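You operate a simulated robot arm through the tools that you are given. There is no shell and no other tool. Be economical: measure what you need, move in short steps, check, and stop when the job is done.

You are at the controls of a simulated two-armed robot. One attempt, no reset.

Task
Take the blue roll and put it on the top of the short bench. Then turn the lone white knob to 4. Then fetch the black plug and set it on the white tile. Then fetch the red valve and stand it on the top of the narrow shelf. Then stack the box marked "nuts" from the front of the wooden bench on top of the box that says "seals". Then take the silver nut and leave it on the top of the brown bench. Then push the left grey flap shut. The order counts. Set down upright: red valve.

Only the result counts: the job must be done as asked and must still hold three seconds after the hand-in. Knocking over, shifting, dropping, spilling or breaking anything else fails it. A push-on lid holds only when it is set on centred and level and pressed home; a screw cap is set on level and turned clockwise until tight.

Robot
Two 7-joint arms with two-finger parallel grippers on one trunk, on a base that drives. Base frame: it is fixed to the floor where the robot stands at the start and does not move with it; the origin is under the middle of the robot, x ahead of it, y to its left, z up. Lengths are in m, angles in rad, forces in N, time in s.
The left shoulder is at the start at [0.074, 0.182, 1.078], the right one opposite. With the tool pointing down near the work surface each hand reaches from about 0.3 to 0.76 m from the robot's upright axis, wherever it stands, measured 20 degrees to its own side. Places, roughly: black plug (5x5x5 cm) [1.9, 3.9, 0.9]; blue roll (10x3x10 cm) [0.5, -0.2, 0.8]; box [0.25, 3.5, 0.75]; left grey flap [0.9, -2, 1]; lone white knob [0.9, -0.4, 0.9]; red valve (6x4x9 cm) [2.1, -2.1, 0.8]; silver nut (4x4x3 cm) [0.5, 3.5, 0.8]; top of the brown bench [-1, -1.2, 0.8]; top of the narrow shelf [0.5, -0.3, 0.8]; top of the short bench [-2.8, 0.3, 0.8]; white tile (10x10x1 cm) [1, 3.7, 0.8]. Payload 3.91 kg a hand.
The tool frame of a hand sits at the grasp point between the pads (the TCP): z along the fingers, y along the line on which they close. The tips reach 0.03 m beyond it. Largest opening 0.11 m; finger width 0.02, thickness 0.01; the body of the gripper, 0.048 by 0.112 m, starts 0.055 m behind the TCP.
Orientation is that of the tool frame in the base frame, as a unit quaternion [x, y, z, w]. With the fingers straight down and closing along the base's y, the tool's x points along the base's -x, its y along +y and its z along -z.

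Tools
- The arms move only by the tool play_rows. It takes "left_deltas", "right_deltas" or both (then of equal length, played together; a hand with none holds still); each is a list of rows, each an object of numbers (a shift or turn left out is 0, a gripper value left out holds the last): "fingers": the closure, from 0 (fully open) to 1 (shut); "x", "y", "z": the shift along the base's x, y, z in m; "wx", "wy", "wz": the turn, a rotation vector about the base's x, y, z in rad. In form: [{"fingers": .., "x": .., "y": .., "z": .., "wx": .., "wy": .., "wz": ..}, ...]. A call has 1 to 20 rows; each row shifts and turns the commanded pose from where the row before left it. Rows are played at 5 a second. More than 0.05 m and 0.15 rad between two rows, or a gripper value outside its range, and nothing of the call is played. Where a pose cannot be reached the arm comes as near as it can. A force on the tool above 40 N (or 10 N above the force at the start of the call, whichever is more), or a blocked arm, ends the call early, and 0.2 s more pass. The fingers move at their own pace (about 0.072 m/s each) and stop on an object; they squeeze with about 24 N. The grip force told is the motor's: it shows also when the fingers shut on nothing. Time passes only in rows, and 0.2 s behind the last, so rows that do not move let the fingers close. It gives the time, the measured TCP pose, the force on the tool (base axes), the opening and the grip force at its end, in the units of the frame above (readings bear some noise), with the torque about the TCP (base axes, N m) and any sound that the robot's microphone picked up.
- Cameras (640 x 400 px; columns grow to the right, rows downward): "scene" is now at [0.2223, -0.0329, 1.2993]; the picture's right is [-0.35, -0.94, 0.00], its down [-0.22, 0.08, -0.97] and it looks along [0.91, -0.34, -0.24] (base axes); focal length 214 px, centre (320, 200). "left" rides on the left gripper at [0.073, -0.017, -0.103] in its tool frame; the picture's right is [0.23, 0.97, 0.00], its down [-0.76, 0.18, -0.62] and it looks along [-0.61, 0.14, 0.78] (tool axes); focal length 222 px, centre (320, 200). "right" rides on the right gripper at [0.072, 0.017, -0.103] in its tool frame; the picture's right is [-0.23, 0.97, 0.00], its down [-0.76, -0.18, -0.62] and it looks along [-0.61, -0.14, 0.78] (tool axes); focal length 222 px, centre (320, 200). There is no depth. A picture from a camera that has moved, and an enlarged one, comes with that camera's place and axes in the base frame and with its lens.
- snapshot(camera): a new picture of that camera. No time passes.
- raise_lower(by): slides the trunk up (or, below 0, down) by that many m; the arms and the scene camera ride with it, the base frame stays. It gives what a move gives, with no picture.
- steer(legs): drives the robot by 1 to 6 legs, each [ahead, left, turn to the left] in m, m and rad, along the robot's own axes; the way and the turn of a leg run together, so that a leg with both is an arc; at most 1.5 m and 3.142 rad a leg. The arms and the cameras ride along, it lands a little off, and it stops where it bumps. It gives what a move gives.
- head_to(pan, tilt): turns the head with the scene camera to pan (to the left, within 1.396 rad either way) and tilt (down, from -0.506 to 1.204), counted from straight ahead of the robot. It gives what a move gives.
- close_up(camera, box): a new picture of the part [left, top, right, bottom] of that camera's present view, enlarged. No time passes.
- sign_off(): hands the job in; it is judged then, once.

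Go step by step. Nothing tells you exact positions but the pictures and the camera data: compare them with the known pose of the tool, close in by small moves and look again before you grip or let go. The budget is 186 turns and 158 pictures, counting those below and the enlarged ones. Unless the task says otherwise, let go and move clear before handing in, and close with one line.

The tools are called after ">>>" by a JSON object that holds its "api" and its "payload". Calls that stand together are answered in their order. play_rows: Moves the arms, as the interface text tells. Its arguments: {"type":"object","properties":{"left_deltas":{"type":"array","items":{"type":"object","properties":{"fingers":{"type":"number"},"x":{"type":"number"},"y":{"type":"number"},"z":{"type":"number"},"wx":{"type":"number"},"wy":{"type":"number"},"wz":{"type":"number"}}}},"right_deltas":{"type":"array","items":{"type":"object","properties":{"fingers":{"type":"number"},"x":{"type":"number"},"y":{"type":"number"},"z":{"type":"number"},"wx":{"type":"number"},"wy":{"type":"number"},"wz":{"type":"number"}}}}},"required":[]} The other tools are called the same way: raise_lower (by) slides the trunk up or down; steer (legs) drives the base; head_to (pan, tilt) turns the head that bears the scene camera; snapshot (camera) takes a picture; close_up (camera, box) takes an enlarged picture of a part of a camera's view; sign_off () hands the job in.

At the start:

```text
clock: 0.0
left_position: [0.3634, -0.0411, 1.2809]
left_orientation: [0.0, 1.0, 0.0, 0.0]
left_wrist_force: [-0.2, 0.1, 0.0]
left_ft_torque: [0.0, -0.02, -0.02]
left_opening: 0.1098
left_grasp_force: 0.0
right_position: [0.3367, -0.349, 1.2164]
right_orientation: [0.0, 1.0, 0.0, 0.001]
right_wrist_force: [-0.8, -0.2, 0.1]
right_ft_torque: [-0.01, -0.01, -0.01]
right_opening: 0.1098
right_grasp_force: 0.0
trunk travel left (down, up): [-0.342, 0.172]
robot x, y, heading: [0.0024, -0.0007, 0.0]
head pan, tilt: [-1.037, 0.349]
```

scene: 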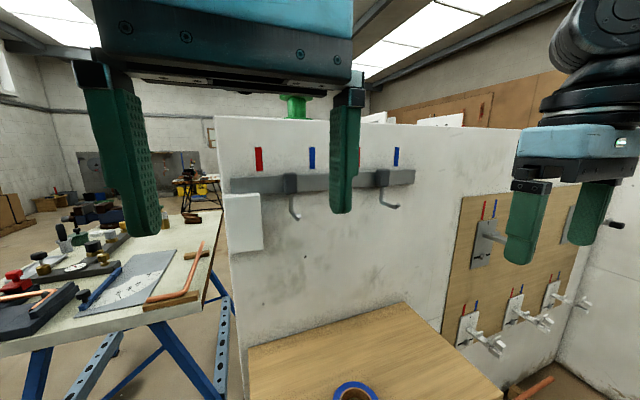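
right: 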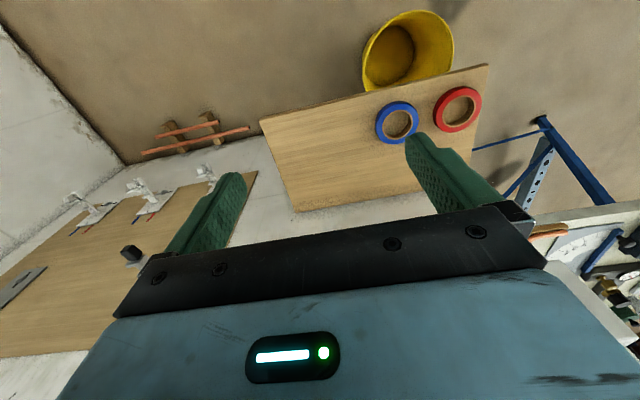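
left: 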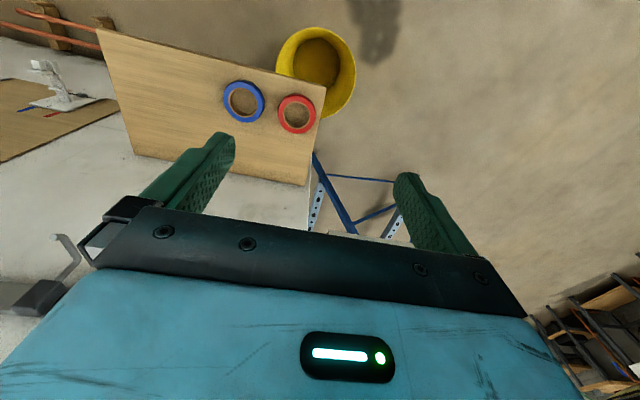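

I see a wooden shelf against a white wall with a blue roll and a red roll on it. I'll tilt the head down to see the shelf better.

>>> {"api": "head_to", "payload": {"pan": -0.6, "tilt": 0.9}}

>>> {"api": "snapshot", "payload": {"camera": "scene"}}

```text
clock: 1.0
left_position: [0.3645, -0.0418, 1.2793]
left_orientation: [0.0, 1.0, 0.001, -0.003]
left_wrist_force: [-0.6, -0.3, -0.1]
left_ft_torque: [-0.02, 0.01, 0.02]
left_opening: 0.11
left_grasp_force: 0.1
right_position: [0.3361, -0.3494, 1.2144]
right_orientation: [0.0, 1.0, 0.0, 0.0]
right_wrist_force: [0.8, 0.1, -0.6]
right_ft_torque: [0.01, 0.01, 0.01]
right_opening: 0.1101
right_grasp_force: 0.0
trunk travel left (down, up): [-0.342, 0.172]
robot x, y, heading: [-0.0047, 0.0007, 0.003]
head pan, tilt: [-0.6, 0.901]
```

```text
154 pictures are left
camera scene: at [0.2221, -0.0332, 1.2987], right [-0.35, -0.94, 0.0], down [-0.23, 0.09, -0.97], along [0.91, -0.34, -0.24], focal length 214 px, centre (320, 200)
```

scene: 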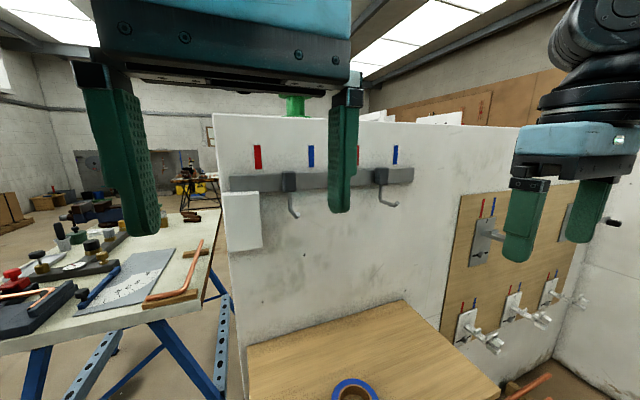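

The picture looks unchanged in direction, so I'll take it again now that the head has turned.

>>> {"api": "snapshot", "payload": {"camera": "scene"}}

```text
153 pictures are left
camera scene: at [0.2221, -0.0332, 1.2987], right [-0.35, -0.94, 0.0], down [-0.23, 0.09, -0.97], along [0.91, -0.34, -0.24], focal length 214 px, centre (320, 200)
```

scene: 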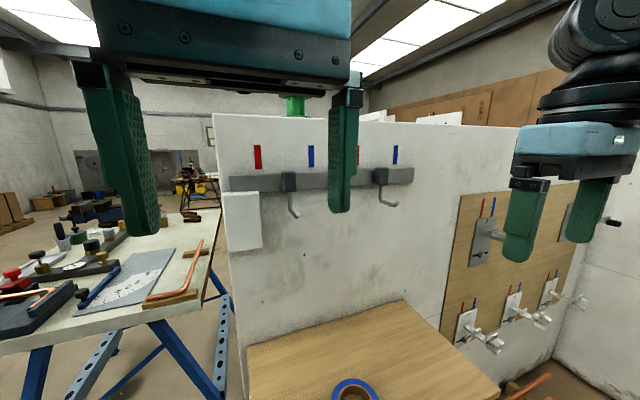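

The head reports that it moved, but the camera's direction did not change. I'll test with another head move.

>>> {"api": "head_to", "payload": {"pan": 0.0, "tilt": 0.6}}

>>> {"api": "snapshot", "payload": {"camera": "scene"}}

```text
clock: 2.0
left_position: [0.367, -0.0375, 1.2788]
left_orientation: [-0.005, 1.0, 0.0, -0.001]
left_wrist_force: [47.5, 25.1, -18.0]
left_ft_torque: [-2.53, 3.53, -1.74]
left_opening: 0.1101
left_grasp_force: 0.1
right_position: [0.3367, -0.3491, 1.2142]
right_orientation: [-0.001, 1.0, 0.0, 0.0]
right_wrist_force: [0.7, 0.2, -0.1]
right_ft_torque: [0.0, -0.02, 0.01]
right_opening: 0.1099
right_grasp_force: 0.0
trunk travel left (down, up): [-0.342, 0.172]
robot x, y, heading: [0.0001, 0.0009, 0.0]
head pan, tilt: [0.0, 0.6]
```

```text
152 pictures are left
camera scene: at [0.2265, -0.0086, 1.2813], right [-0.09, -1.0, 0.0], down [-0.42, 0.04, -0.91], along [0.9, -0.08, -0.42], focal length 214 px, centre (320, 200)
```

scene: 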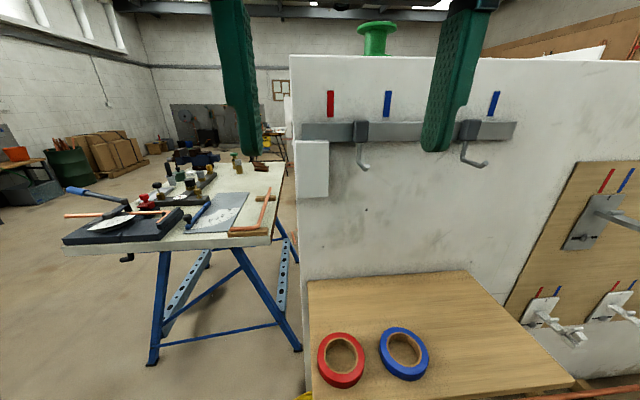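

The left hand is blocking the head (47 N contact), which is why the camera does not turn. I'll move the left hand out to the left, clear of the head.

>>> {"api": "play_rows", "payload": {"left_deltas": [{"x": 0.04}, {"x": 0.03, "y": 0.03}, {"y": 0.05}, {"y": 0.05}, {"y": 0.05}, {"y": 0.05}, {"y": 0.05}, {"y": 0.05}, {}]}}

>>> {"api": "head_to", "payload": {"pan": -0.3, "tilt": 0.75}}

>>> {"api": "snapshot", "payload": {"camera": "scene"}}

```text
clock: 4.0
left_position: [0.4434, 0.2672, 1.2276]
left_orientation: [0.0, 1.0, 0.0, 0.001]
left_wrist_force: [-0.1, -0.5, -0.4]
left_ft_torque: [0.02, 0.01, 0.0]
left_opening: 0.1101
left_grasp_force: 0.0
left hand out of reach, approached as far as the arm can: row 5, 6, 7, 8
right_position: [0.3361, -0.3499, 1.2152]
right_orientation: [-0.001, 1.0, 0.0, 0.0]
right_wrist_force: [0.1, -0.5, -0.1]
right_ft_torque: [0.0, -0.01, -0.02]
right_opening: 0.11
right_grasp_force: 0.1
trunk travel left (down, up): [-0.342, 0.172]
robot x, y, heading: [0.0025, -0.0002, 0.003]
head pan, tilt: [0.0, 0.6]
```

```text
clock: 4.8
left_position: [0.4438, 0.2681, 1.2278]
left_orientation: [-0.001, 1.0, -0.001, 0.001]
left_wrist_force: [0.0, -0.5, 0.1]
left_ft_torque: [0.01, 0.0, -0.02]
left_opening: 0.11
left_grasp_force: 0.0
right_position: [0.3359, -0.3484, 1.2143]
right_orientation: [-0.001, 1.0, 0.0, 0.001]
right_wrist_force: [-0.2, -0.4, -0.8]
right_ft_torque: [0.01, -0.01, -0.03]
right_opening: 0.1098
right_grasp_force: 0.0
trunk travel left (down, up): [-0.342, 0.172]
robot x, y, heading: [0.0029, -0.0002, -0.002]
head pan, tilt: [-0.3, 0.75]
```

```text
151 pictures are left
camera scene: at [0.214, -0.0247, 1.2533], right [-0.3, -0.96, 0.0], down [-0.65, 0.2, -0.73], along [0.7, -0.22, -0.68], focal length 214 px, centre (320, 200)
```

scene: 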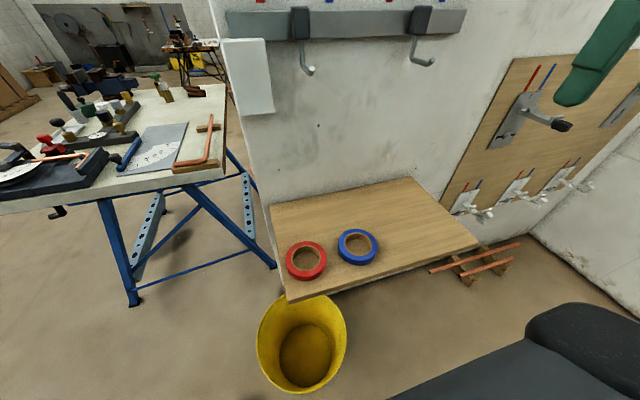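

The head is free now. The blue roll is around (0.50, -0.22, 0.77) on the shelf, with the red roll to its left and the wall at x≈0.75. I'll bring the right hand above the blue roll's right wall.

>>> {"api": "play_rows", "payload": {"right_deltas": [{"x": 0.04, "y": 0.02, "z": -0.01}, {"x": 0.04, "y": 0.02, "z": -0.03}, {"x": 0.04, "y": 0.02, "z": -0.03}, {"x": 0.03, "y": 0.015, "z": -0.04}, {"x": 0.014, "y": 0.014, "z": -0.04}, {"z": -0.04}, {"z": -0.04}, {}]}}

>>> {"api": "snapshot", "payload": {"camera": "right"}}

>>> {"api": "snapshot", "payload": {"camera": "scene"}}

```text
refused: row 2 steps farther than a row can; nothing moved
```

```text
150 pictures are left
camera right: at [0.2631, -0.3315, 1.3196], right [0.23, 0.97, 0.0], down [0.76, -0.18, 0.62], along [0.61, -0.14, -0.78], focal length 222 px, centre (320, 200)
```

right: 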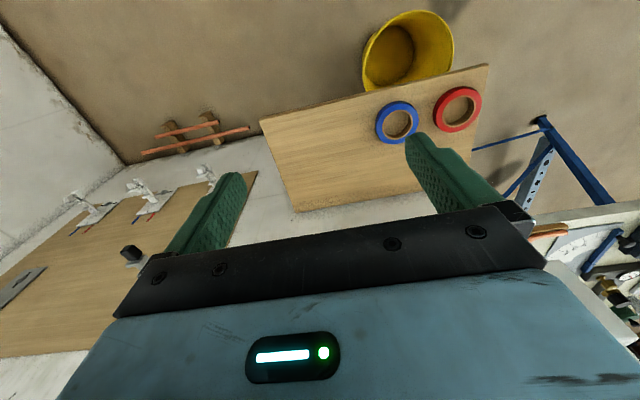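

```text
149 pictures are left
camera scene: at [0.214, -0.0247, 1.2533], right [-0.3, -0.96, 0.0], down [-0.65, 0.2, -0.73], along [0.7, -0.22, -0.68], focal length 214 px, centre (320, 200)
```

scene: 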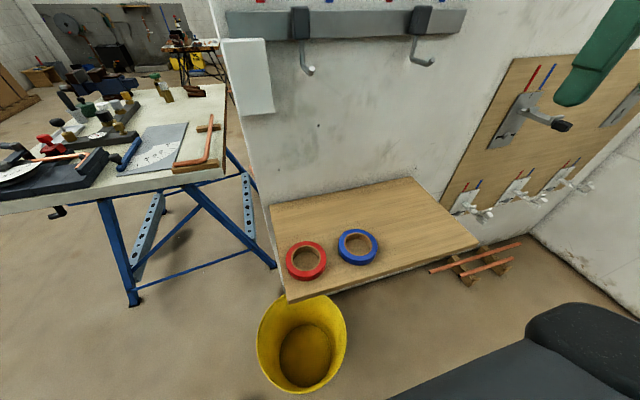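

Rows are limited to 0.05 m in total shift. Triangulating the two views puts the blue roll near (0.475, -0.20, 0.82), so I'll hover the right hand there.

>>> {"api": "play_rows", "payload": {"right_deltas": [{"x": 0.035, "y": 0.02, "z": -0.02}, {"x": 0.035, "y": 0.025, "z": -0.02}, {"x": 0.035, "y": 0.025, "z": -0.02}, {"x": 0.03, "y": 0.025, "z": -0.03}, {"y": 0.01, "z": -0.045}, {"z": -0.045}, {"z": -0.04}, {}]}}

>>> {"api": "snapshot", "payload": {"camera": "right"}}

>>> {"api": "snapshot", "payload": {"camera": "scene"}}

```text
clock: 6.6
left_position: [0.4423, 0.268, 1.2279]
left_orientation: [-0.001, 1.0, -0.001, 0.001]
left_wrist_force: [-0.5, -0.2, 0.4]
left_ft_torque: [0.02, 0.02, 0.01]
left_opening: 0.1102
left_grasp_force: 0.0
right_position: [0.471, -0.2452, 0.9957]
right_orientation: [-0.001, 1.0, 0.0, 0.0]
right_wrist_force: [-0.9, 0.8, -0.3]
right_ft_torque: [0.0, -0.01, 0.01]
right_opening: 0.1098
right_grasp_force: 0.0
trunk travel left (down, up): [-0.342, 0.172]
robot x, y, heading: [-0.0019, 0.0017, 0.0]
head pan, tilt: [-0.3, 0.75]
```

```text
148 pictures are left
camera right: at [0.3983, -0.2283, 1.0998], right [0.23, 0.97, 0.0], down [0.76, -0.18, 0.62], along [0.61, -0.14, -0.78], focal length 222 px, centre (320, 200)
```

right: 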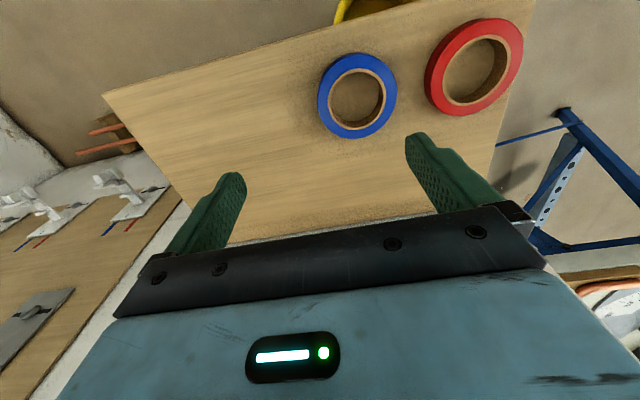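

```text
147 pictures are left
camera scene: at [0.2136, -0.0247, 1.2534], right [-0.3, -0.96, 0.0], down [-0.65, 0.2, -0.73], along [0.7, -0.22, -0.68], focal length 214 px, centre (320, 200)
```

scene: 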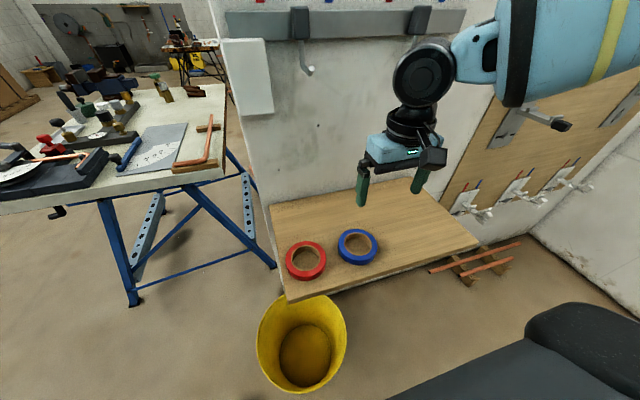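

The roll's centre is about (0.477, -0.20), its wall about 16 mm thick, on a shelf top near z≈0.80. I'll narrow the fingers and go lower over the right side of the ring, then check.

>>> {"api": "play_rows", "payload": {"right_deltas": [{"fingers": 0.45, "x": 0.005, "y": 0.004, "z": -0.04}, {"z": -0.04}, {"z": -0.02}, {}]}}

>>> {"api": "snapshot", "payload": {"camera": "right"}}

>>> {"api": "close_up", "payload": {"camera": "scene", "box": [260, 160, 480, 300]}}

```text
clock: 7.6
left_position: [0.4438, 0.268, 1.2277]
left_orientation: [-0.001, 1.0, 0.0, 0.001]
left_wrist_force: [0.1, -0.4, 0.4]
left_ft_torque: [0.0, 0.01, 0.0]
left_opening: 0.11
left_grasp_force: 0.1
right_position: [0.4759, -0.2379, 0.8946]
right_orientation: [0.0, 1.0, 0.0, 0.002]
right_wrist_force: [0.5, 0.0, -0.2]
right_ft_torque: [-0.01, -0.02, -0.02]
right_opening: 0.0603
right_grasp_force: 0.2
trunk travel left (down, up): [-0.342, 0.172]
robot x, y, heading: [0.0033, -0.0013, -0.002]
head pan, tilt: [-0.3, 0.75]
```

```text
146 pictures are left
camera right: at [0.4024, -0.2224, 1.0004], right [0.23, 0.97, 0.0], down [0.76, -0.18, 0.62], along [0.61, -0.14, -0.78], focal length 222 px, centre (320, 200)
```

right: 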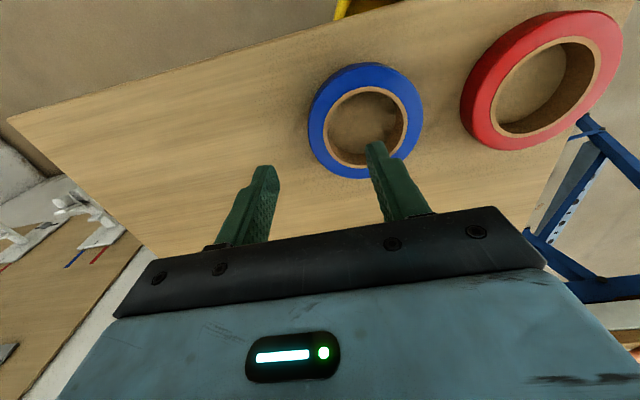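

```text
2.86 times, centred on (370, 230) of scene
camera zoom: at [0.2138, -0.0248, 1.2533], right [-0.3, -0.96, 0.0], down [-0.65, 0.2, -0.73], along [0.7, -0.22, -0.68], focal length 613 px, centre (177, 114)
```

zoom: 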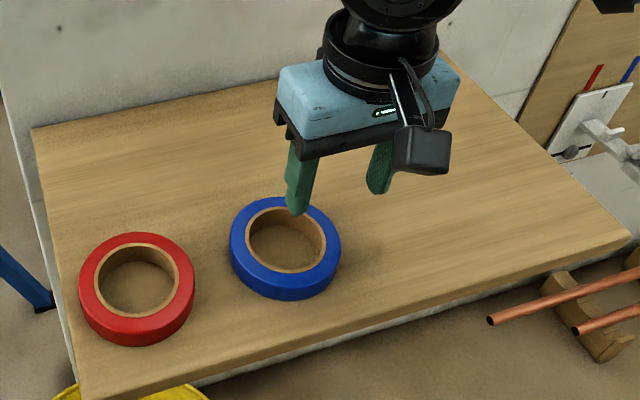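

The alignment is good, with the centre at about (0.470, -0.20). I'll descend with one finger inside the ring and close.

>>> {"api": "play_rows", "payload": {"right_deltas": [{"x": -0.005, "y": -0.001, "z": -0.025}, {"z": -0.02}, {"z": -0.012}, {}]}}

>>> {"api": "snapshot", "payload": {"camera": "right"}}

>>> {"api": "close_up", "payload": {"camera": "scene", "box": [260, 160, 480, 300]}}

```text
clock: 8.6
left_position: [0.4436, 0.2677, 1.2273]
left_orientation: [-0.001, 1.0, 0.0, 0.001]
left_wrist_force: [-0.2, 0.3, -0.6]
left_ft_torque: [-0.06, -0.03, 0.03]
left_opening: 0.1101
left_grasp_force: 0.1
right_position: [0.4721, -0.2406, 0.838]
right_orientation: [0.0, 1.0, 0.0, 0.002]
right_wrist_force: [0.6, -0.5, 0.0]
right_ft_torque: [0.01, -0.02, 0.04]
right_opening: 0.0606
right_grasp_force: 0.0
trunk travel left (down, up): [-0.342, 0.172]
robot x, y, heading: [-0.0005, -0.0026, -0.001]
head pan, tilt: [-0.3, 0.75]
```

```text
144 pictures are left
camera right: at [0.3978, -0.223, 0.9427], right [0.23, 0.97, 0.0], down [0.76, -0.18, 0.62], along [0.61, -0.14, -0.78], focal length 222 px, centre (320, 200)
```

right: 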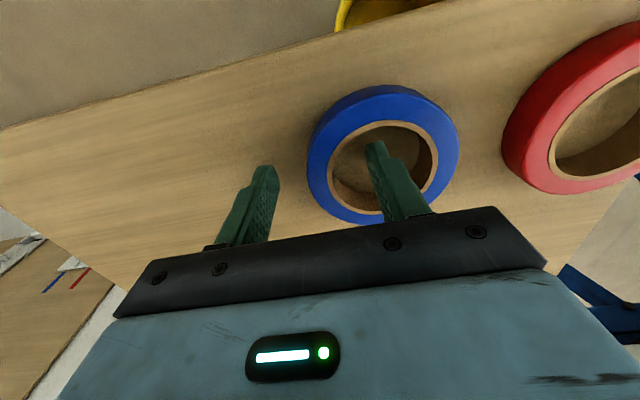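

```text
2.86 times, centred on (370, 230) of scene
camera zoom: at [0.2138, -0.0248, 1.2533], right [-0.3, -0.96, 0.0], down [-0.65, 0.2, -0.73], along [0.7, -0.22, -0.68], focal length 613 px, centre (177, 114)
```

zoom: 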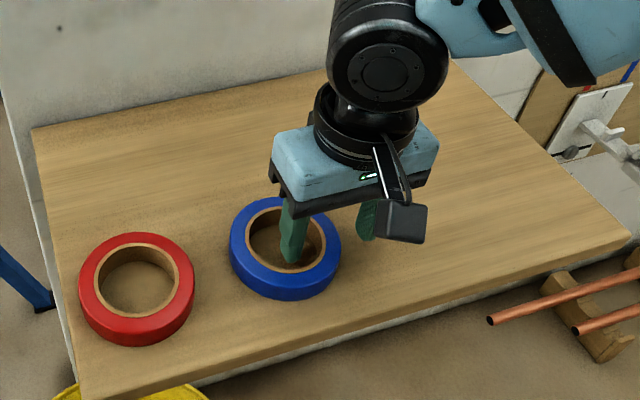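

The finger is inside the ring and its top face is at about z=0.82. I'll go 10 mm lower, close, and lift a little.

>>> {"api": "play_rows", "payload": {"right_deltas": [{"z": -0.01}, {"fingers": 1}, {}, {}, {}, {"z": 0.03}, {"z": 0.04}, {"z": 0.04}, {}]}}

>>> {"api": "snapshot", "payload": {"camera": "right"}}

>>> {"api": "close_up", "payload": {"camera": "scene", "box": [260, 160, 480, 300]}}

```text
clock: 10.6
left_position: [0.4438, 0.2683, 1.2281]
left_orientation: [-0.001, 1.0, 0.0, 0.001]
left_wrist_force: [-0.4, -0.3, -0.1]
left_ft_torque: [-0.01, -0.01, 0.02]
left_opening: 0.11
left_grasp_force: 0.1
right_position: [0.4709, -0.2416, 0.9365]
right_orientation: [-0.001, 1.0, -0.001, 0.0]
right_wrist_force: [0.4, -0.1, 0.2]
right_ft_torque: [-0.02, 0.0, 0.01]
right_opening: 0.0002
right_grasp_force: 23.9
trunk travel left (down, up): [-0.342, 0.172]
robot x, y, heading: [0.002, 0.0055, 0.002]
head pan, tilt: [-0.3, 0.75]
```

```text
142 pictures are left
camera right: at [0.3973, -0.2235, 1.0408], right [0.23, 0.97, 0.0], down [0.76, -0.18, 0.62], along [0.61, -0.14, -0.78], focal length 222 px, centre (320, 200)
```

right: 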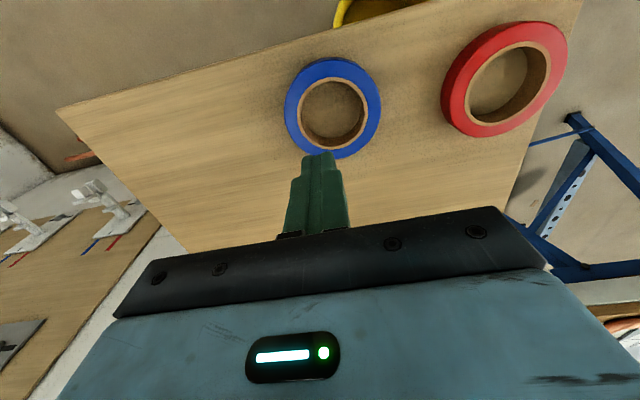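

```text
2.86 times, centred on (370, 230) of scene
camera zoom: at [0.2142, -0.0249, 1.2532], right [-0.3, -0.96, 0.0], down [-0.65, 0.2, -0.73], along [0.7, -0.22, -0.68], focal length 613 px, centre (177, 114)
```

zoom: 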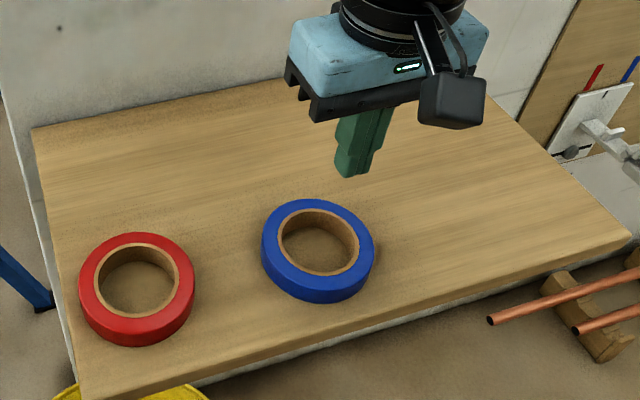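

The fingers closed on nothing and the roll shifted about 2.5 cm to the right, still lying flat at about (0.463, -0.226). I'll grip it across its whole diameter this time, so I open fully and hover centred above it.

>>> {"api": "play_rows", "payload": {"right_deltas": [{"fingers": 0}, {"x": -0.008, "y": 0.016}, {}, {"z": -0.03}, {"z": -0.025}, {}]}}

>>> {"api": "snapshot", "payload": {"camera": "right"}}

>>> {"api": "close_up", "payload": {"camera": "scene", "box": [260, 160, 480, 300]}}

```text
clock: 12.0
left_position: [0.4436, 0.2676, 1.2273]
left_orientation: [-0.001, 1.0, 0.0, 0.001]
left_wrist_force: [-0.5, -0.5, 0.2]
left_ft_torque: [0.0, 0.03, -0.02]
left_opening: 0.11
left_grasp_force: 0.0
right_position: [0.464, -0.2255, 0.8813]
right_orientation: [-0.001, 1.0, 0.0, 0.001]
right_wrist_force: [0.8, -0.3, 0.7]
right_ft_torque: [0.03, 0.0, -0.02]
right_opening: 0.1102
right_grasp_force: 0.1
trunk travel left (down, up): [-0.342, 0.172]
robot x, y, heading: [-0.0012, 0.0005, 0.006]
head pan, tilt: [-0.3, 0.75]
```

```text
140 pictures are left
camera right: at [0.3904, -0.2087, 0.9857], right [0.23, 0.97, 0.0], down [0.76, -0.18, 0.62], along [0.61, -0.14, -0.78], focal length 222 px, centre (320, 200)
```

right: 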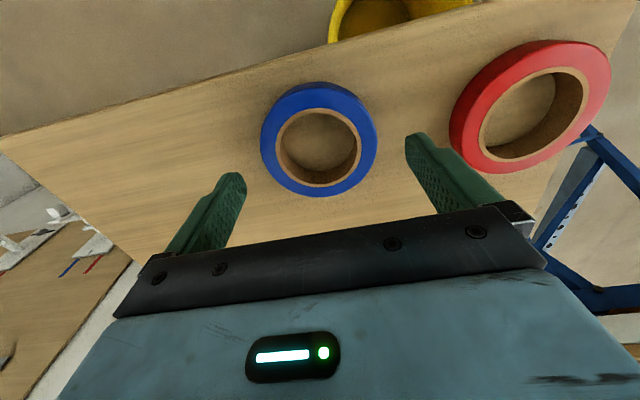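

```text
2.86 times, centred on (370, 230) of scene
camera zoom: at [0.2138, -0.0248, 1.2533], right [-0.3, -0.96, 0.0], down [-0.65, 0.2, -0.73], along [0.7, -0.22, -0.68], focal length 613 px, centre (177, 114)
```

zoom: 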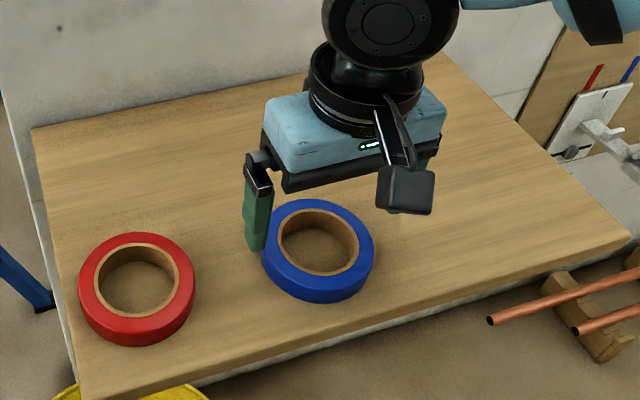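

The hand is centred over the roll within a few mm. I'll descend around it to near the shelf.

>>> {"api": "play_rows", "payload": {"right_deltas": [{"x": 0.002, "y": -0.002, "z": -0.02}, {"z": -0.015}, {"z": -0.01}, {"z": -0.005}, {}]}}

>>> {"api": "snapshot", "payload": {"camera": "right"}}

>>> {"api": "close_up", "payload": {"camera": "scene", "box": [300, 180, 460, 280]}}

```text
clock: 13.2
left_position: [0.4441, 0.2679, 1.2277]
left_orientation: [-0.002, 1.0, 0.0, 0.001]
left_wrist_force: [0.5, -0.7, -0.1]
left_ft_torque: [-0.02, -0.03, 0.04]
left_opening: 0.1099
left_grasp_force: 0.0
right_position: [0.4663, -0.2271, 0.8335]
right_orientation: [-0.001, 1.0, 0.0, 0.0]
right_wrist_force: [0.2, 0.7, 0.0]
right_ft_torque: [0.01, 0.01, 0.02]
right_opening: 0.1099
right_grasp_force: 0.0
trunk travel left (down, up): [-0.342, 0.172]
robot x, y, heading: [0.0013, -0.0006, -0.005]
head pan, tilt: [-0.3, 0.75]
```

```text
138 pictures are left
camera right: at [0.3924, -0.2099, 0.9369], right [0.23, 0.97, 0.0], down [0.76, -0.18, 0.62], along [0.61, -0.14, -0.78], focal length 222 px, centre (320, 200)
```

right: 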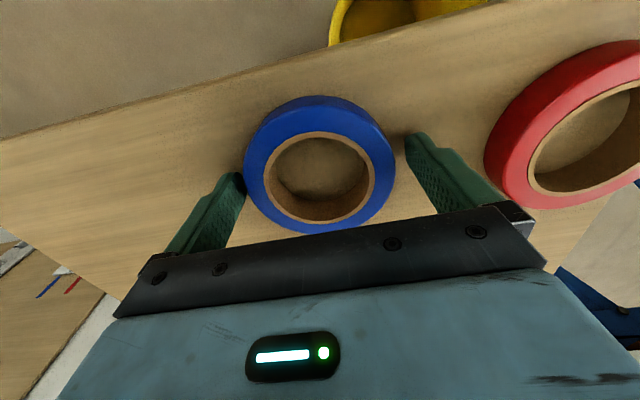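

```text
4.00 times, centred on (380, 230) of scene
camera zoom: at [0.2139, -0.0248, 1.2533], right [-0.3, -0.96, 0.0], down [-0.65, 0.2, -0.73], along [0.7, -0.22, -0.68], focal length 858 px, centre (80, 80)
```

zoom: 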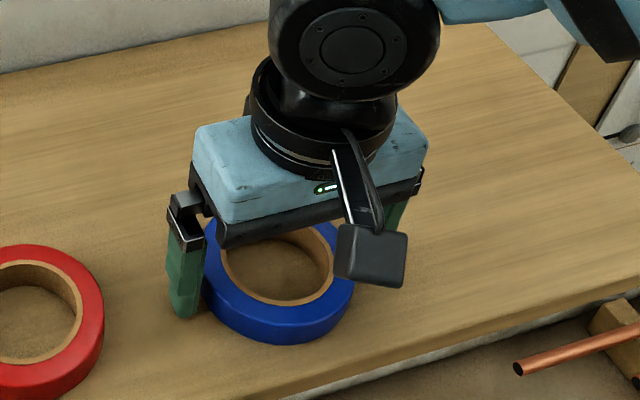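

It is aligned. I'll lower another 8 mm and close, checking before I lift.

>>> {"api": "play_rows", "payload": {"right_deltas": [{"x": -0.002, "z": -0.008}, {}, {"fingers": 1}, {}, {}, {}]}}

>>> {"api": "snapshot", "payload": {"camera": "right"}}

```text
clock: 13.7
left_position: [0.4413, 0.2669, 1.229]
left_orientation: [-0.001, 1.0, -0.001, 0.003]
left_wrist_force: [-0.3, -0.6, 0.1]
left_ft_torque: [-0.01, -0.01, -0.02]
left_opening: 0.1101
left_grasp_force: 0.1
right_position: [0.4643, -0.2282, 0.8303]
right_orientation: [-0.001, 1.0, 0.0, 0.007]
right_wrist_force: [-10.7, -3.3, 22.3]
right_ft_torque: [0.18, 0.54, 0.13]
right_opening: 0.1095
right_grasp_force: 0.0
trunk travel left (down, up): [-0.342, 0.172]
robot x, y, heading: [0.0006, 0.0012, -0.001]
head pan, tilt: [-0.3, 0.75]
stopped in row 2 (right hand): the force on the tool passed its limit at 46 N (the readings are from after the stop); the commanded pose is now the measured one
```

```text
136 pictures are left
camera right: at [0.3904, -0.2095, 0.9339], right [0.23, 0.97, 0.0], down [0.75, -0.18, 0.63], along [0.62, -0.14, -0.77], focal length 222 px, centre (320, 200)
```

right: 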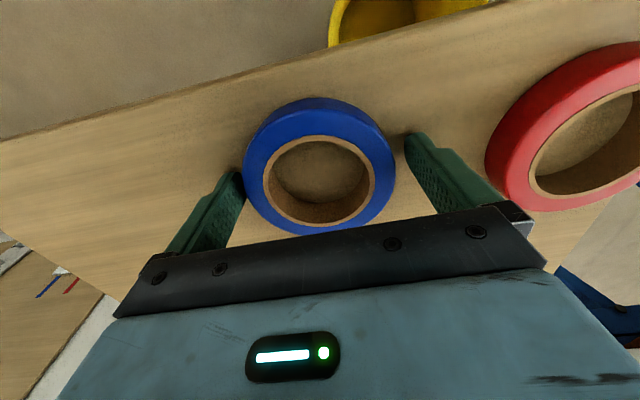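

The tips touch the shelf (shelf top at z≈0.80). I'll lift 3 mm, square the hand and close.

>>> {"api": "play_rows", "payload": {"right_deltas": [{"z": 0.003, "wy": 0.014}, {"fingers": 1}, {}, {}, {}]}}

>>> {"api": "snapshot", "payload": {"camera": "right"}}

```text
clock: 14.9
left_position: [0.4439, 0.2668, 1.2276]
left_orientation: [-0.001, 1.0, 0.0, 0.001]
left_wrist_force: [-0.1, 0.6, 0.3]
left_ft_torque: [-0.01, 0.0, 0.02]
left_opening: 0.11
left_grasp_force: 0.0
right_position: [0.467, -0.2275, 0.8301]
right_orientation: [0.0, 1.0, 0.001, -0.001]
right_wrist_force: [-0.6, 0.5, -0.6]
right_ft_torque: [-0.02, 0.0, -0.01]
right_opening: 0.0966
right_grasp_force: 23.9
trunk travel left (down, up): [-0.342, 0.172]
robot x, y, heading: [0.0004, -0.0003, -0.001]
head pan, tilt: [-0.3, 0.75]
```

```text
135 pictures are left
camera right: at [0.3941, -0.2099, 0.9359], right [0.23, 0.97, 0.0], down [0.76, -0.18, 0.62], along [0.61, -0.14, -0.78], focal length 222 px, centre (320, 200)
```

right: 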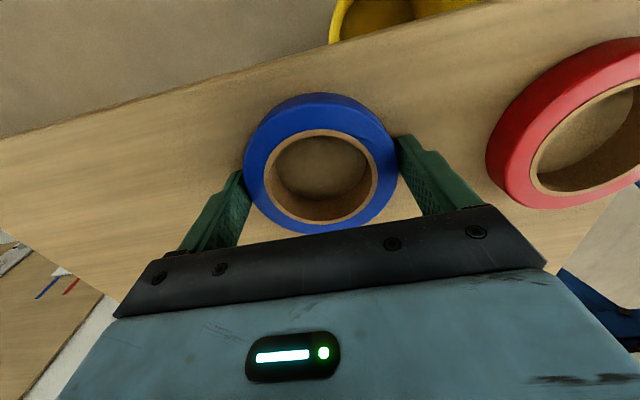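

The roll is gripped at 9.7 cm. I'll lift and check.

>>> {"api": "play_rows", "payload": {"right_deltas": [{"z": 0.02}, {"z": 0.04}, {"z": 0.04}, {"z": 0.04}, {"z": 0.04}, {}]}}

>>> {"api": "snapshot", "payload": {"camera": "right"}}

```text
clock: 16.3
left_position: [0.4441, 0.2672, 1.2276]
left_orientation: [0.0, 1.0, 0.0, 0.001]
left_wrist_force: [-0.4, -0.5, -1.0]
left_ft_torque: [-0.04, 0.01, 0.01]
left_opening: 0.11
left_grasp_force: 0.0
right_position: [0.4672, -0.2277, 1.0101]
right_orientation: [0.0, 1.0, 0.0, -0.002]
right_wrist_force: [0.5, -0.2, -0.4]
right_ft_torque: [-0.02, 0.01, 0.0]
right_opening: 0.0963
right_grasp_force: 24.1
trunk travel left (down, up): [-0.342, 0.172]
robot x, y, heading: [0.0001, 0.0011, -0.001]
head pan, tilt: [-0.3, 0.75]
```

```text
134 pictures are left
camera right: at [0.3941, -0.2116, 1.1153], right [0.23, 0.97, 0.0], down [0.76, -0.18, 0.62], along [0.6, -0.14, -0.78], focal length 222 px, centre (320, 200)
```

right: 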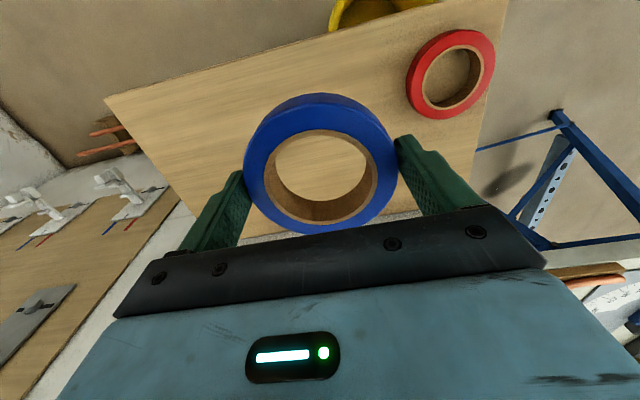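

The roll is lifted. I'll pull both hands in and look to the sides before driving.

>>> {"api": "play_rows", "payload": {"right_deltas": [{"x": -0.04}, {"x": -0.04, "y": -0.02}, {"x": -0.03, "y": -0.03}, {}], "left_deltas": [{"z": -0.04}, {"z": -0.04, "x": -0.02}, {"z": -0.04, "x": -0.02}, {}]}}

>>> {"api": "head_to", "payload": {"pan": 1.396, "tilt": 0.45}}

>>> {"api": "snapshot", "payload": {"camera": "scene"}}

>>> {"api": "head_to", "payload": {"pan": -1.396, "tilt": 0.45}}

>>> {"api": "snapshot", "payload": {"camera": "scene"}}

```text
clock: 17.3
left_position: [0.4038, 0.2671, 1.1092]
left_orientation: [-0.001, 1.0, -0.001, 0.001]
left_wrist_force: [0.2, 0.6, -0.1]
left_ft_torque: [0.01, 0.02, -0.04]
left_opening: 0.1101
left_grasp_force: 0.1
right_position: [0.3563, -0.2762, 1.0102]
right_orientation: [-0.001, 1.0, 0.0, -0.001]
right_wrist_force: [-0.5, -1.0, -1.5]
right_ft_torque: [0.0, 0.01, 0.0]
right_opening: 0.0967
right_grasp_force: 24.1
trunk travel left (down, up): [-0.342, 0.172]
robot x, y, heading: [-0.0016, -0.0001, 0.004]
head pan, tilt: [-0.3, 0.75]
```

```text
clock: 19.1
left_position: [0.4032, 0.2682, 1.1109]
left_orientation: [0.0, 1.0, 0.0, 0.001]
left_wrist_force: [-0.3, -0.1, 0.7]
left_ft_torque: [0.01, -0.02, 0.01]
left_opening: 0.1102
left_grasp_force: 0.1
right_position: [0.3558, -0.2759, 1.0091]
right_orientation: [-0.001, 1.0, 0.0, 0.0]
right_wrist_force: [1.0, -0.6, -1.2]
right_ft_torque: [-0.04, -0.03, 0.0]
right_opening: 0.0969
right_grasp_force: 23.5
trunk travel left (down, up): [-0.342, 0.172]
robot x, y, heading: [0.0002, -0.0006, -0.004]
head pan, tilt: [1.396, 0.45]
```

```text
133 pictures are left
camera scene: at [0.1508, 0.0899, 1.2797], right [0.98, -0.17, 0.0], down [-0.08, -0.43, -0.9], along [0.16, 0.89, -0.44], focal length 214 px, centre (320, 200)
```

scene: 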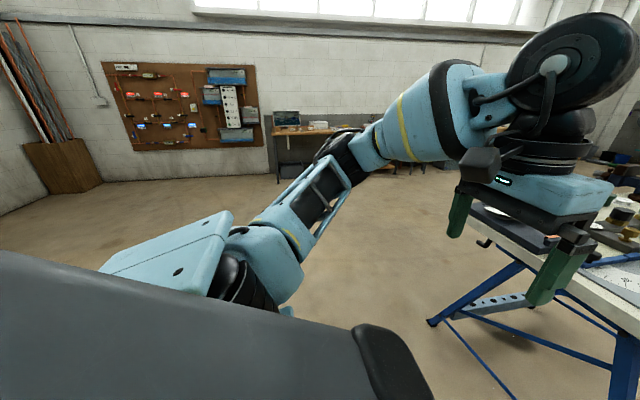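

```text
clock: 21.5
left_position: [0.4037, 0.2679, 1.1106]
left_orientation: [0.0, 1.0, 0.0, 0.001]
left_wrist_force: [-0.1, 0.3, -0.4]
left_ft_torque: [0.01, -0.01, -0.03]
left_opening: 0.11
left_grasp_force: 0.1
right_position: [0.3559, -0.2748, 1.0097]
right_orientation: [-0.001, 1.0, 0.001, -0.001]
right_wrist_force: [0.4, 0.3, -1.6]
right_ft_torque: [0.04, 0.0, 0.05]
right_opening: 0.0966
right_grasp_force: 24.3
trunk travel left (down, up): [-0.342, 0.172]
robot x, y, heading: [0.0023, -0.0003, 0.005]
head pan, tilt: [-1.396, 0.45]
```

```text
132 pictures are left
camera scene: at [0.1507, -0.0911, 1.2797], right [-0.98, -0.17, 0.0], down [-0.08, 0.43, -0.9], along [0.16, -0.89, -0.44], focal length 214 px, centre (320, 200)
```

scene: 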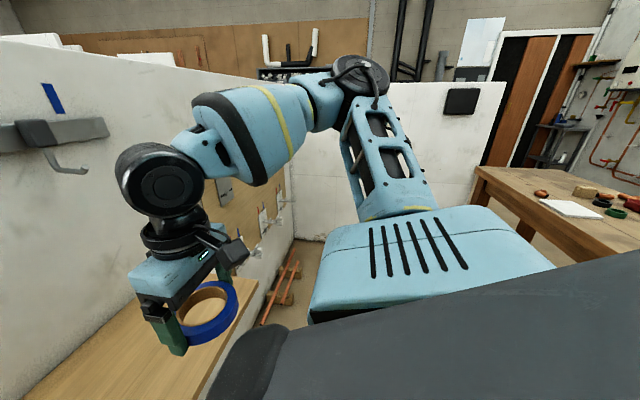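

The left side is open floor; a brown bench is at the back right. I'll turn left in place and look towards the short bench behind.

>>> {"api": "steer", "payload": {"legs": [[0, 0, 1.7]]}}

>>> {"api": "head_to", "payload": {"pan": 1.2, "tilt": 0.4}}

>>> {"api": "snapshot", "payload": {"camera": "scene"}}

```text
clock: 26.1
left_position: [-0.33, 0.3547, 1.1116]
left_orientation: [0.763, -0.646, 0.0, -0.001]
left_wrist_force: [0.1, 0.6, -1.1]
left_ft_torque: [-0.04, -0.01, -0.04]
left_opening: 0.11
left_grasp_force: 0.0
right_position: [0.2138, 0.397, 1.0097]
right_orientation: [0.762, -0.647, 0.0, 0.0]
right_wrist_force: [-0.1, 0.2, -0.8]
right_ft_torque: [-0.01, 0.0, -0.05]
right_opening: 0.0969
right_grasp_force: 23.8
trunk travel left (down, up): [-0.342, 0.172]
robot x, y, heading: [0.0007, -0.0018, 1.733]
head pan, tilt: [-1.396, 0.45]
```

```text
clock: 28.4
left_position: [-0.3294, 0.3542, 1.1094]
left_orientation: [0.763, -0.647, 0.0, -0.001]
left_wrist_force: [-0.4, -0.2, -0.6]
left_ft_torque: [0.02, 0.01, -0.01]
left_opening: 0.1099
left_grasp_force: 0.0
right_position: [0.214, 0.3955, 1.0089]
right_orientation: [0.763, -0.646, 0.0, 0.0]
right_wrist_force: [-0.8, 0.2, -0.6]
right_ft_torque: [0.02, 0.02, -0.02]
right_opening: 0.0967
right_grasp_force: 24.3
trunk travel left (down, up): [-0.342, 0.172]
robot x, y, heading: [-0.0025, -0.0017, 1.736]
head pan, tilt: [1.201, 0.4]
```

```text
131 pictures are left
camera scene: at [-0.1117, 0.151, 1.2844], right [0.21, 0.98, 0.0], down [0.38, -0.08, -0.92], along [-0.9, 0.19, -0.39], focal length 214 px, centre (320, 200)
```

scene: 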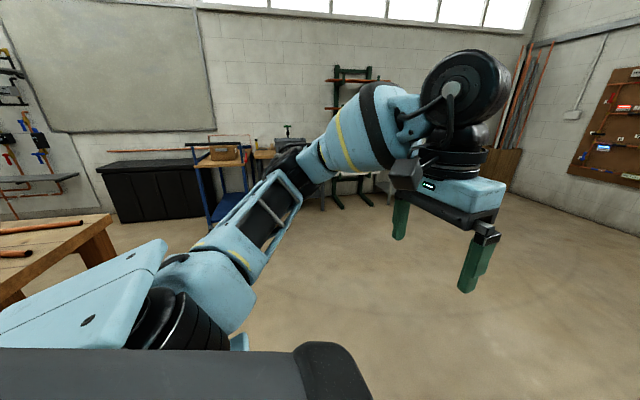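

The floor ahead is clear and the brown bench's front edge is at y≈-0.65. I'll move ahead a little, then turn further left to face the short bench.

>>> {"api": "steer", "payload": {"legs": [[0.35, 0, 0], [0, 0, 1.4]]}}

>>> {"api": "head_to", "payload": {"pan": 0.0, "tilt": 0.35}}

>>> {"api": "snapshot", "payload": {"camera": "scene"}}

```text
clock: 34.1
left_position: [-0.4635, 0.0807, 1.11]
left_orientation: [1.0, -0.009, -0.001, -0.001]
left_wrist_force: [0.2, -0.2, 0.3]
left_ft_torque: [-0.01, 0.0, 0.05]
left_opening: 0.1098
left_grasp_force: 0.1
right_position: [-0.4056, 0.6222, 1.0105]
right_orientation: [1.0, -0.008, 0.001, 0.0]
right_wrist_force: [0.2, -0.8, -0.3]
right_ft_torque: [0.0, 0.0, -0.04]
right_opening: 0.0965
right_grasp_force: 24.2
trunk travel left (down, up): [-0.342, 0.172]
robot x, y, heading: [-0.0504, 0.342, 3.123]
head pan, tilt: [1.201, 0.4]
```

```text
clock: 35.5
left_position: [-0.4638, 0.0807, 1.1106]
left_orientation: [1.0, -0.009, -0.001, -0.001]
left_wrist_force: [0.1, 0.8, 0.7]
left_ft_torque: [0.01, 0.0, -0.03]
left_opening: 0.11
left_grasp_force: 0.2
right_position: [-0.4063, 0.623, 1.0102]
right_orientation: [1.0, -0.009, 0.001, 0.0]
right_wrist_force: [0.4, -0.9, -0.7]
right_ft_torque: [-0.01, -0.01, 0.0]
right_opening: 0.0966
right_grasp_force: 24.3
trunk travel left (down, up): [-0.342, 0.172]
robot x, y, heading: [-0.0548, 0.3403, 3.122]
head pan, tilt: [0.0, 0.351]
```

```text
130 pictures are left
camera scene: at [-0.2816, 0.3448, 1.2889], right [0.02, 1.0, 0.0], down [0.34, -0.01, -0.94], along [-0.94, 0.02, -0.34], focal length 214 px, centre (320, 200)
```

scene: 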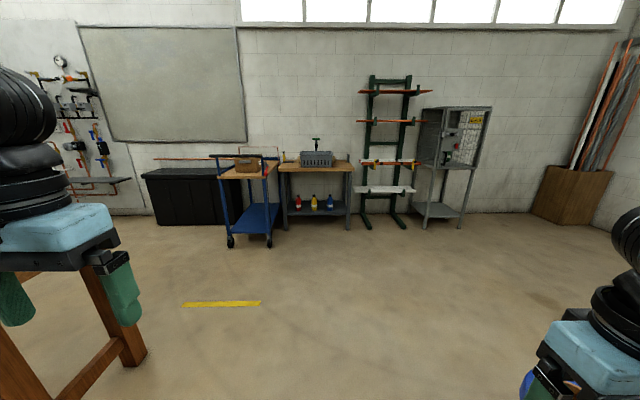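

The short bench with a grey basket is ahead at about x=-2.9, y≈0.35, next to a blue cart. I'll enlarge it.

>>> {"api": "close_up", "payload": {"camera": "scene", "box": [200, 120, 380, 240]}}

```text
3.33 times, centred on (290, 180) of scene
camera zoom: at [-0.2816, 0.3448, 1.2889], right [0.02, 1.0, 0.0], down [0.34, -0.01, -0.94], along [-0.94, 0.02, -0.34], focal length 715 px, centre (420, 267)
```

zoom: 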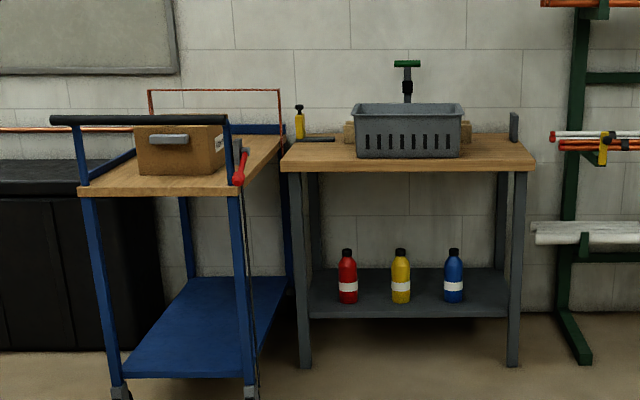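

The bench top spans roughly x -3.24…-2.59, y -0.05…0.76, with the basket set back to x≈-2.81. I'll drive closer, aiming to set the roll near the front right at (-2.69, 0.64).

>>> {"api": "steer", "payload": {"legs": [[1.4, 0, 0]]}}

>>> {"api": "head_to", "payload": {"pan": -0.1, "tilt": 0.6}}

>>> {"api": "snapshot", "payload": {"camera": "scene"}}

```text
clock: 42.4
left_position: [-1.8504, 0.1478, 1.1098]
left_orientation: [1.0, -0.028, -0.001, -0.001]
left_wrist_force: [0.1, -0.5, 0.4]
left_ft_torque: [-0.03, 0.0, 0.01]
left_opening: 0.1099
left_grasp_force: 0.1
right_position: [-1.7723, 0.6889, 1.0101]
right_orientation: [1.0, -0.028, 0.001, 0.001]
right_wrist_force: [0.6, 0.0, -0.7]
right_ft_torque: [0.0, 0.01, 0.03]
right_opening: 0.0966
right_grasp_force: 24.0
trunk travel left (down, up): [-0.342, 0.172]
robot x, y, heading: [-1.4301, 0.3934, 3.085]
head pan, tilt: [0.0, 0.351]
```

```text
clock: 43.2
left_position: [-1.8498, 0.15, 1.1102]
left_orientation: [1.0, -0.029, -0.001, -0.001]
left_wrist_force: [-0.4, -0.6, -0.4]
left_ft_torque: [0.01, 0.0, -0.01]
left_opening: 0.11
left_grasp_force: 0.0
right_position: [-1.7718, 0.6885, 1.0091]
right_orientation: [1.0, -0.028, 0.001, 0.0]
right_wrist_force: [-0.9, -0.1, -0.7]
right_ft_torque: [-0.01, -0.02, -0.04]
right_opening: 0.0966
right_grasp_force: 24.1
trunk travel left (down, up): [-0.342, 0.172]
robot x, y, heading: [-1.4343, 0.3925, 3.084]
head pan, tilt: [-0.099, 0.6]
```

```text
128 pictures are left
camera scene: at [-1.6523, 0.4142, 1.2662], right [0.16, 0.99, 0.0], down [0.56, -0.09, -0.83], along [-0.82, 0.13, -0.56], focal length 214 px, centre (320, 200)
```

scene: 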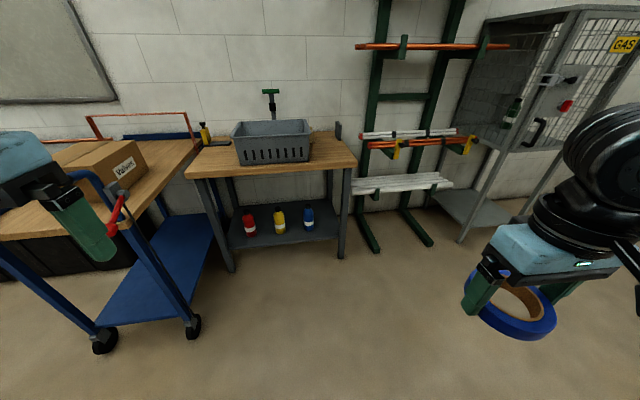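

The bench front is at x≈-2.62 and the basket front at x≈-2.715, with a free spot right of the basket around (-2.71, 0.655). I'll drive in to reach distance.

>>> {"api": "steer", "payload": {"legs": [[0.66, 0.07, 0.03]]}}

>>> {"api": "head_to", "payload": {"pan": -0.2, "tilt": 0.7}}

>>> {"api": "snapshot", "payload": {"camera": "scene"}}

```text
clock: 46.8
left_position: [-2.4969, 0.0879, 1.1101]
left_orientation: [1.0, -0.01, -0.001, -0.001]
left_wrist_force: [0.8, -0.8, -0.3]
left_ft_torque: [-0.01, 0.03, 0.03]
left_opening: 0.1099
left_grasp_force: 0.0
right_position: [-2.4389, 0.6312, 1.0095]
right_orientation: [1.0, -0.009, 0.001, 0.0]
right_wrist_force: [0.0, -0.4, -1.2]
right_ft_torque: [0.03, 0.0, 0.02]
right_opening: 0.0961
right_grasp_force: 24.4
trunk travel left (down, up): [-0.342, 0.172]
robot x, y, heading: [-2.0871, 0.3474, 3.121]
head pan, tilt: [-0.099, 0.6]
```

```text
clock: 47.5
left_position: [-2.497, 0.0893, 1.1106]
left_orientation: [1.0, -0.011, -0.001, -0.001]
left_wrist_force: [-0.8, -0.3, 0.6]
left_ft_torque: [-0.01, 0.0, 0.02]
left_opening: 0.1101
left_grasp_force: 0.0
right_position: [-2.4375, 0.6312, 1.0093]
right_orientation: [1.0, -0.01, 0.001, -0.001]
right_wrist_force: [0.5, 0.5, -1.6]
right_ft_torque: [-0.02, 0.0, -0.02]
right_opening: 0.0965
right_grasp_force: 24.0
trunk travel left (down, up): [-0.342, 0.172]
robot x, y, heading: [-2.09, 0.3496, 3.124]
head pan, tilt: [-0.201, 0.7]
```

```text
127 pictures are left
camera scene: at [-2.304, 0.3691, 1.2576], right [0.22, 0.98, 0.0], down [0.63, -0.14, -0.77], along [-0.75, 0.17, -0.64], focal length 214 px, centre (320, 200)
```

scene: 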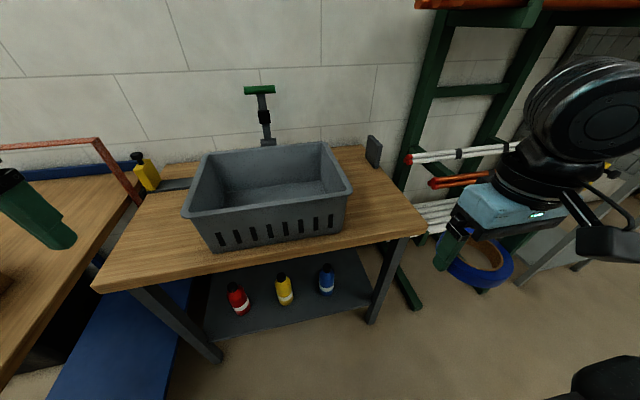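

The free spot right of the basket is clear. I'll move the right hand over (-2.73, 0.66) at height and check.

>>> {"api": "play_rows", "payload": {"right_deltas": [{"x": -0.045, "y": 0.005}, {"x": -0.045, "y": 0.005}, {"x": -0.045, "y": 0.005}, {"x": -0.045, "y": 0.005}, {"x": -0.045, "y": 0.005}, {"x": -0.045, "y": 0.005}, {"x": -0.02, "z": -0.03}, {"z": -0.03}, {}]}}

>>> {"api": "snapshot", "payload": {"camera": "right"}}

>>> {"api": "snapshot", "payload": {"camera": "scene"}}

```text
clock: 49.5
left_position: [-2.4973, 0.0891, 1.1109]
left_orientation: [1.0, -0.01, -0.001, -0.001]
left_wrist_force: [0.1, -0.5, 0.0]
left_ft_torque: [0.0, -0.02, 0.02]
left_opening: 0.1099
left_grasp_force: 0.0
right_position: [-2.7264, 0.6618, 0.949]
right_orientation: [1.0, -0.01, 0.001, 0.0]
right_wrist_force: [-0.3, -0.7, -1.3]
right_ft_torque: [-0.01, -0.01, -0.02]
right_opening: 0.0964
right_grasp_force: 24.0
trunk travel left (down, up): [-0.342, 0.172]
robot x, y, heading: [-2.0861, 0.3498, 3.118]
head pan, tilt: [-0.201, 0.7]
```

```text
126 pictures are left
camera right: at [-2.6562, 0.6434, 1.0532], right [-0.25, -0.97, 0.0], down [-0.76, 0.19, 0.62], along [-0.6, 0.15, -0.78], focal length 222 px, centre (320, 200)
```

right: 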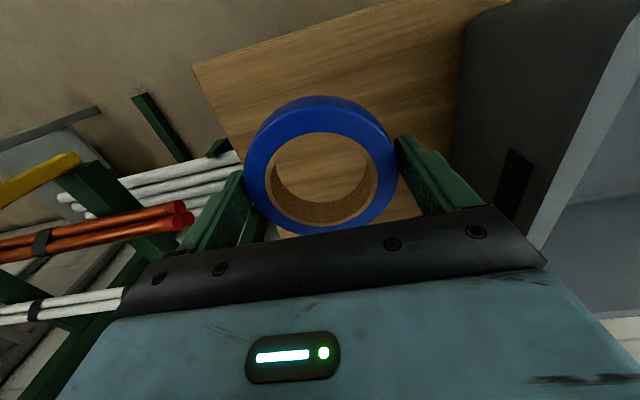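

```text
125 pictures are left
camera scene: at [-2.3041, 0.3692, 1.2575], right [0.22, 0.98, 0.0], down [0.63, -0.14, -0.76], along [-0.75, 0.17, -0.64], focal length 214 px, centre (320, 200)
```

scene: 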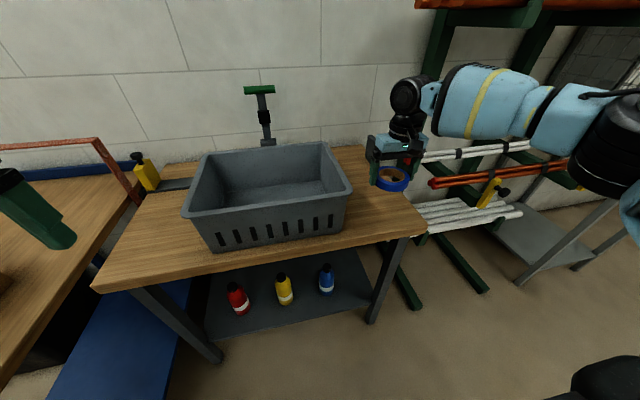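

The spot is free on all sides. I'll lower until the roll almost touches, with small final steps.

>>> {"api": "play_rows", "payload": {"right_deltas": [{"z": -0.04}, {"z": -0.04}, {"z": -0.02}, {"z": -0.01}, {"z": -0.004}, {"z": -0.003}, {}]}}

>>> {"api": "close_up", "payload": {"camera": "scene", "box": [330, 130, 450, 230]}}

```text
clock: 51.1
left_position: [-2.497, 0.0898, 1.1115]
left_orientation: [1.0, -0.011, -0.001, 0.0]
left_wrist_force: [0.5, -0.4, -0.8]
left_ft_torque: [0.03, 0.01, 0.0]
left_opening: 0.1101
left_grasp_force: 0.1
right_position: [-2.7289, 0.6615, 0.8332]
right_orientation: [1.0, -0.011, 0.0, 0.0]
right_wrist_force: [-0.7, -0.3, -0.8]
right_ft_torque: [-0.03, 0.01, -0.02]
right_opening: 0.0968
right_grasp_force: 24.0
trunk travel left (down, up): [-0.342, 0.172]
robot x, y, heading: [-2.0871, 0.3483, 3.122]
head pan, tilt: [-0.201, 0.7]
```

```text
4.00 times, centred on (390, 180) of scene
camera zoom: at [-2.304, 0.3692, 1.2575], right [0.22, 0.98, 0.0], down [0.63, -0.14, -0.76], along [-0.75, 0.17, -0.64], focal length 858 px, centre (40, 280)
```

zoom: 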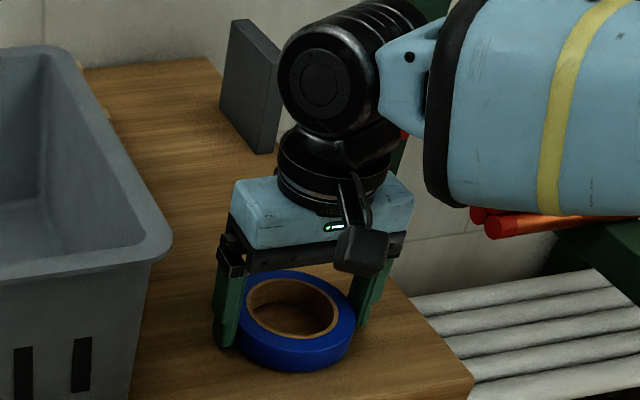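

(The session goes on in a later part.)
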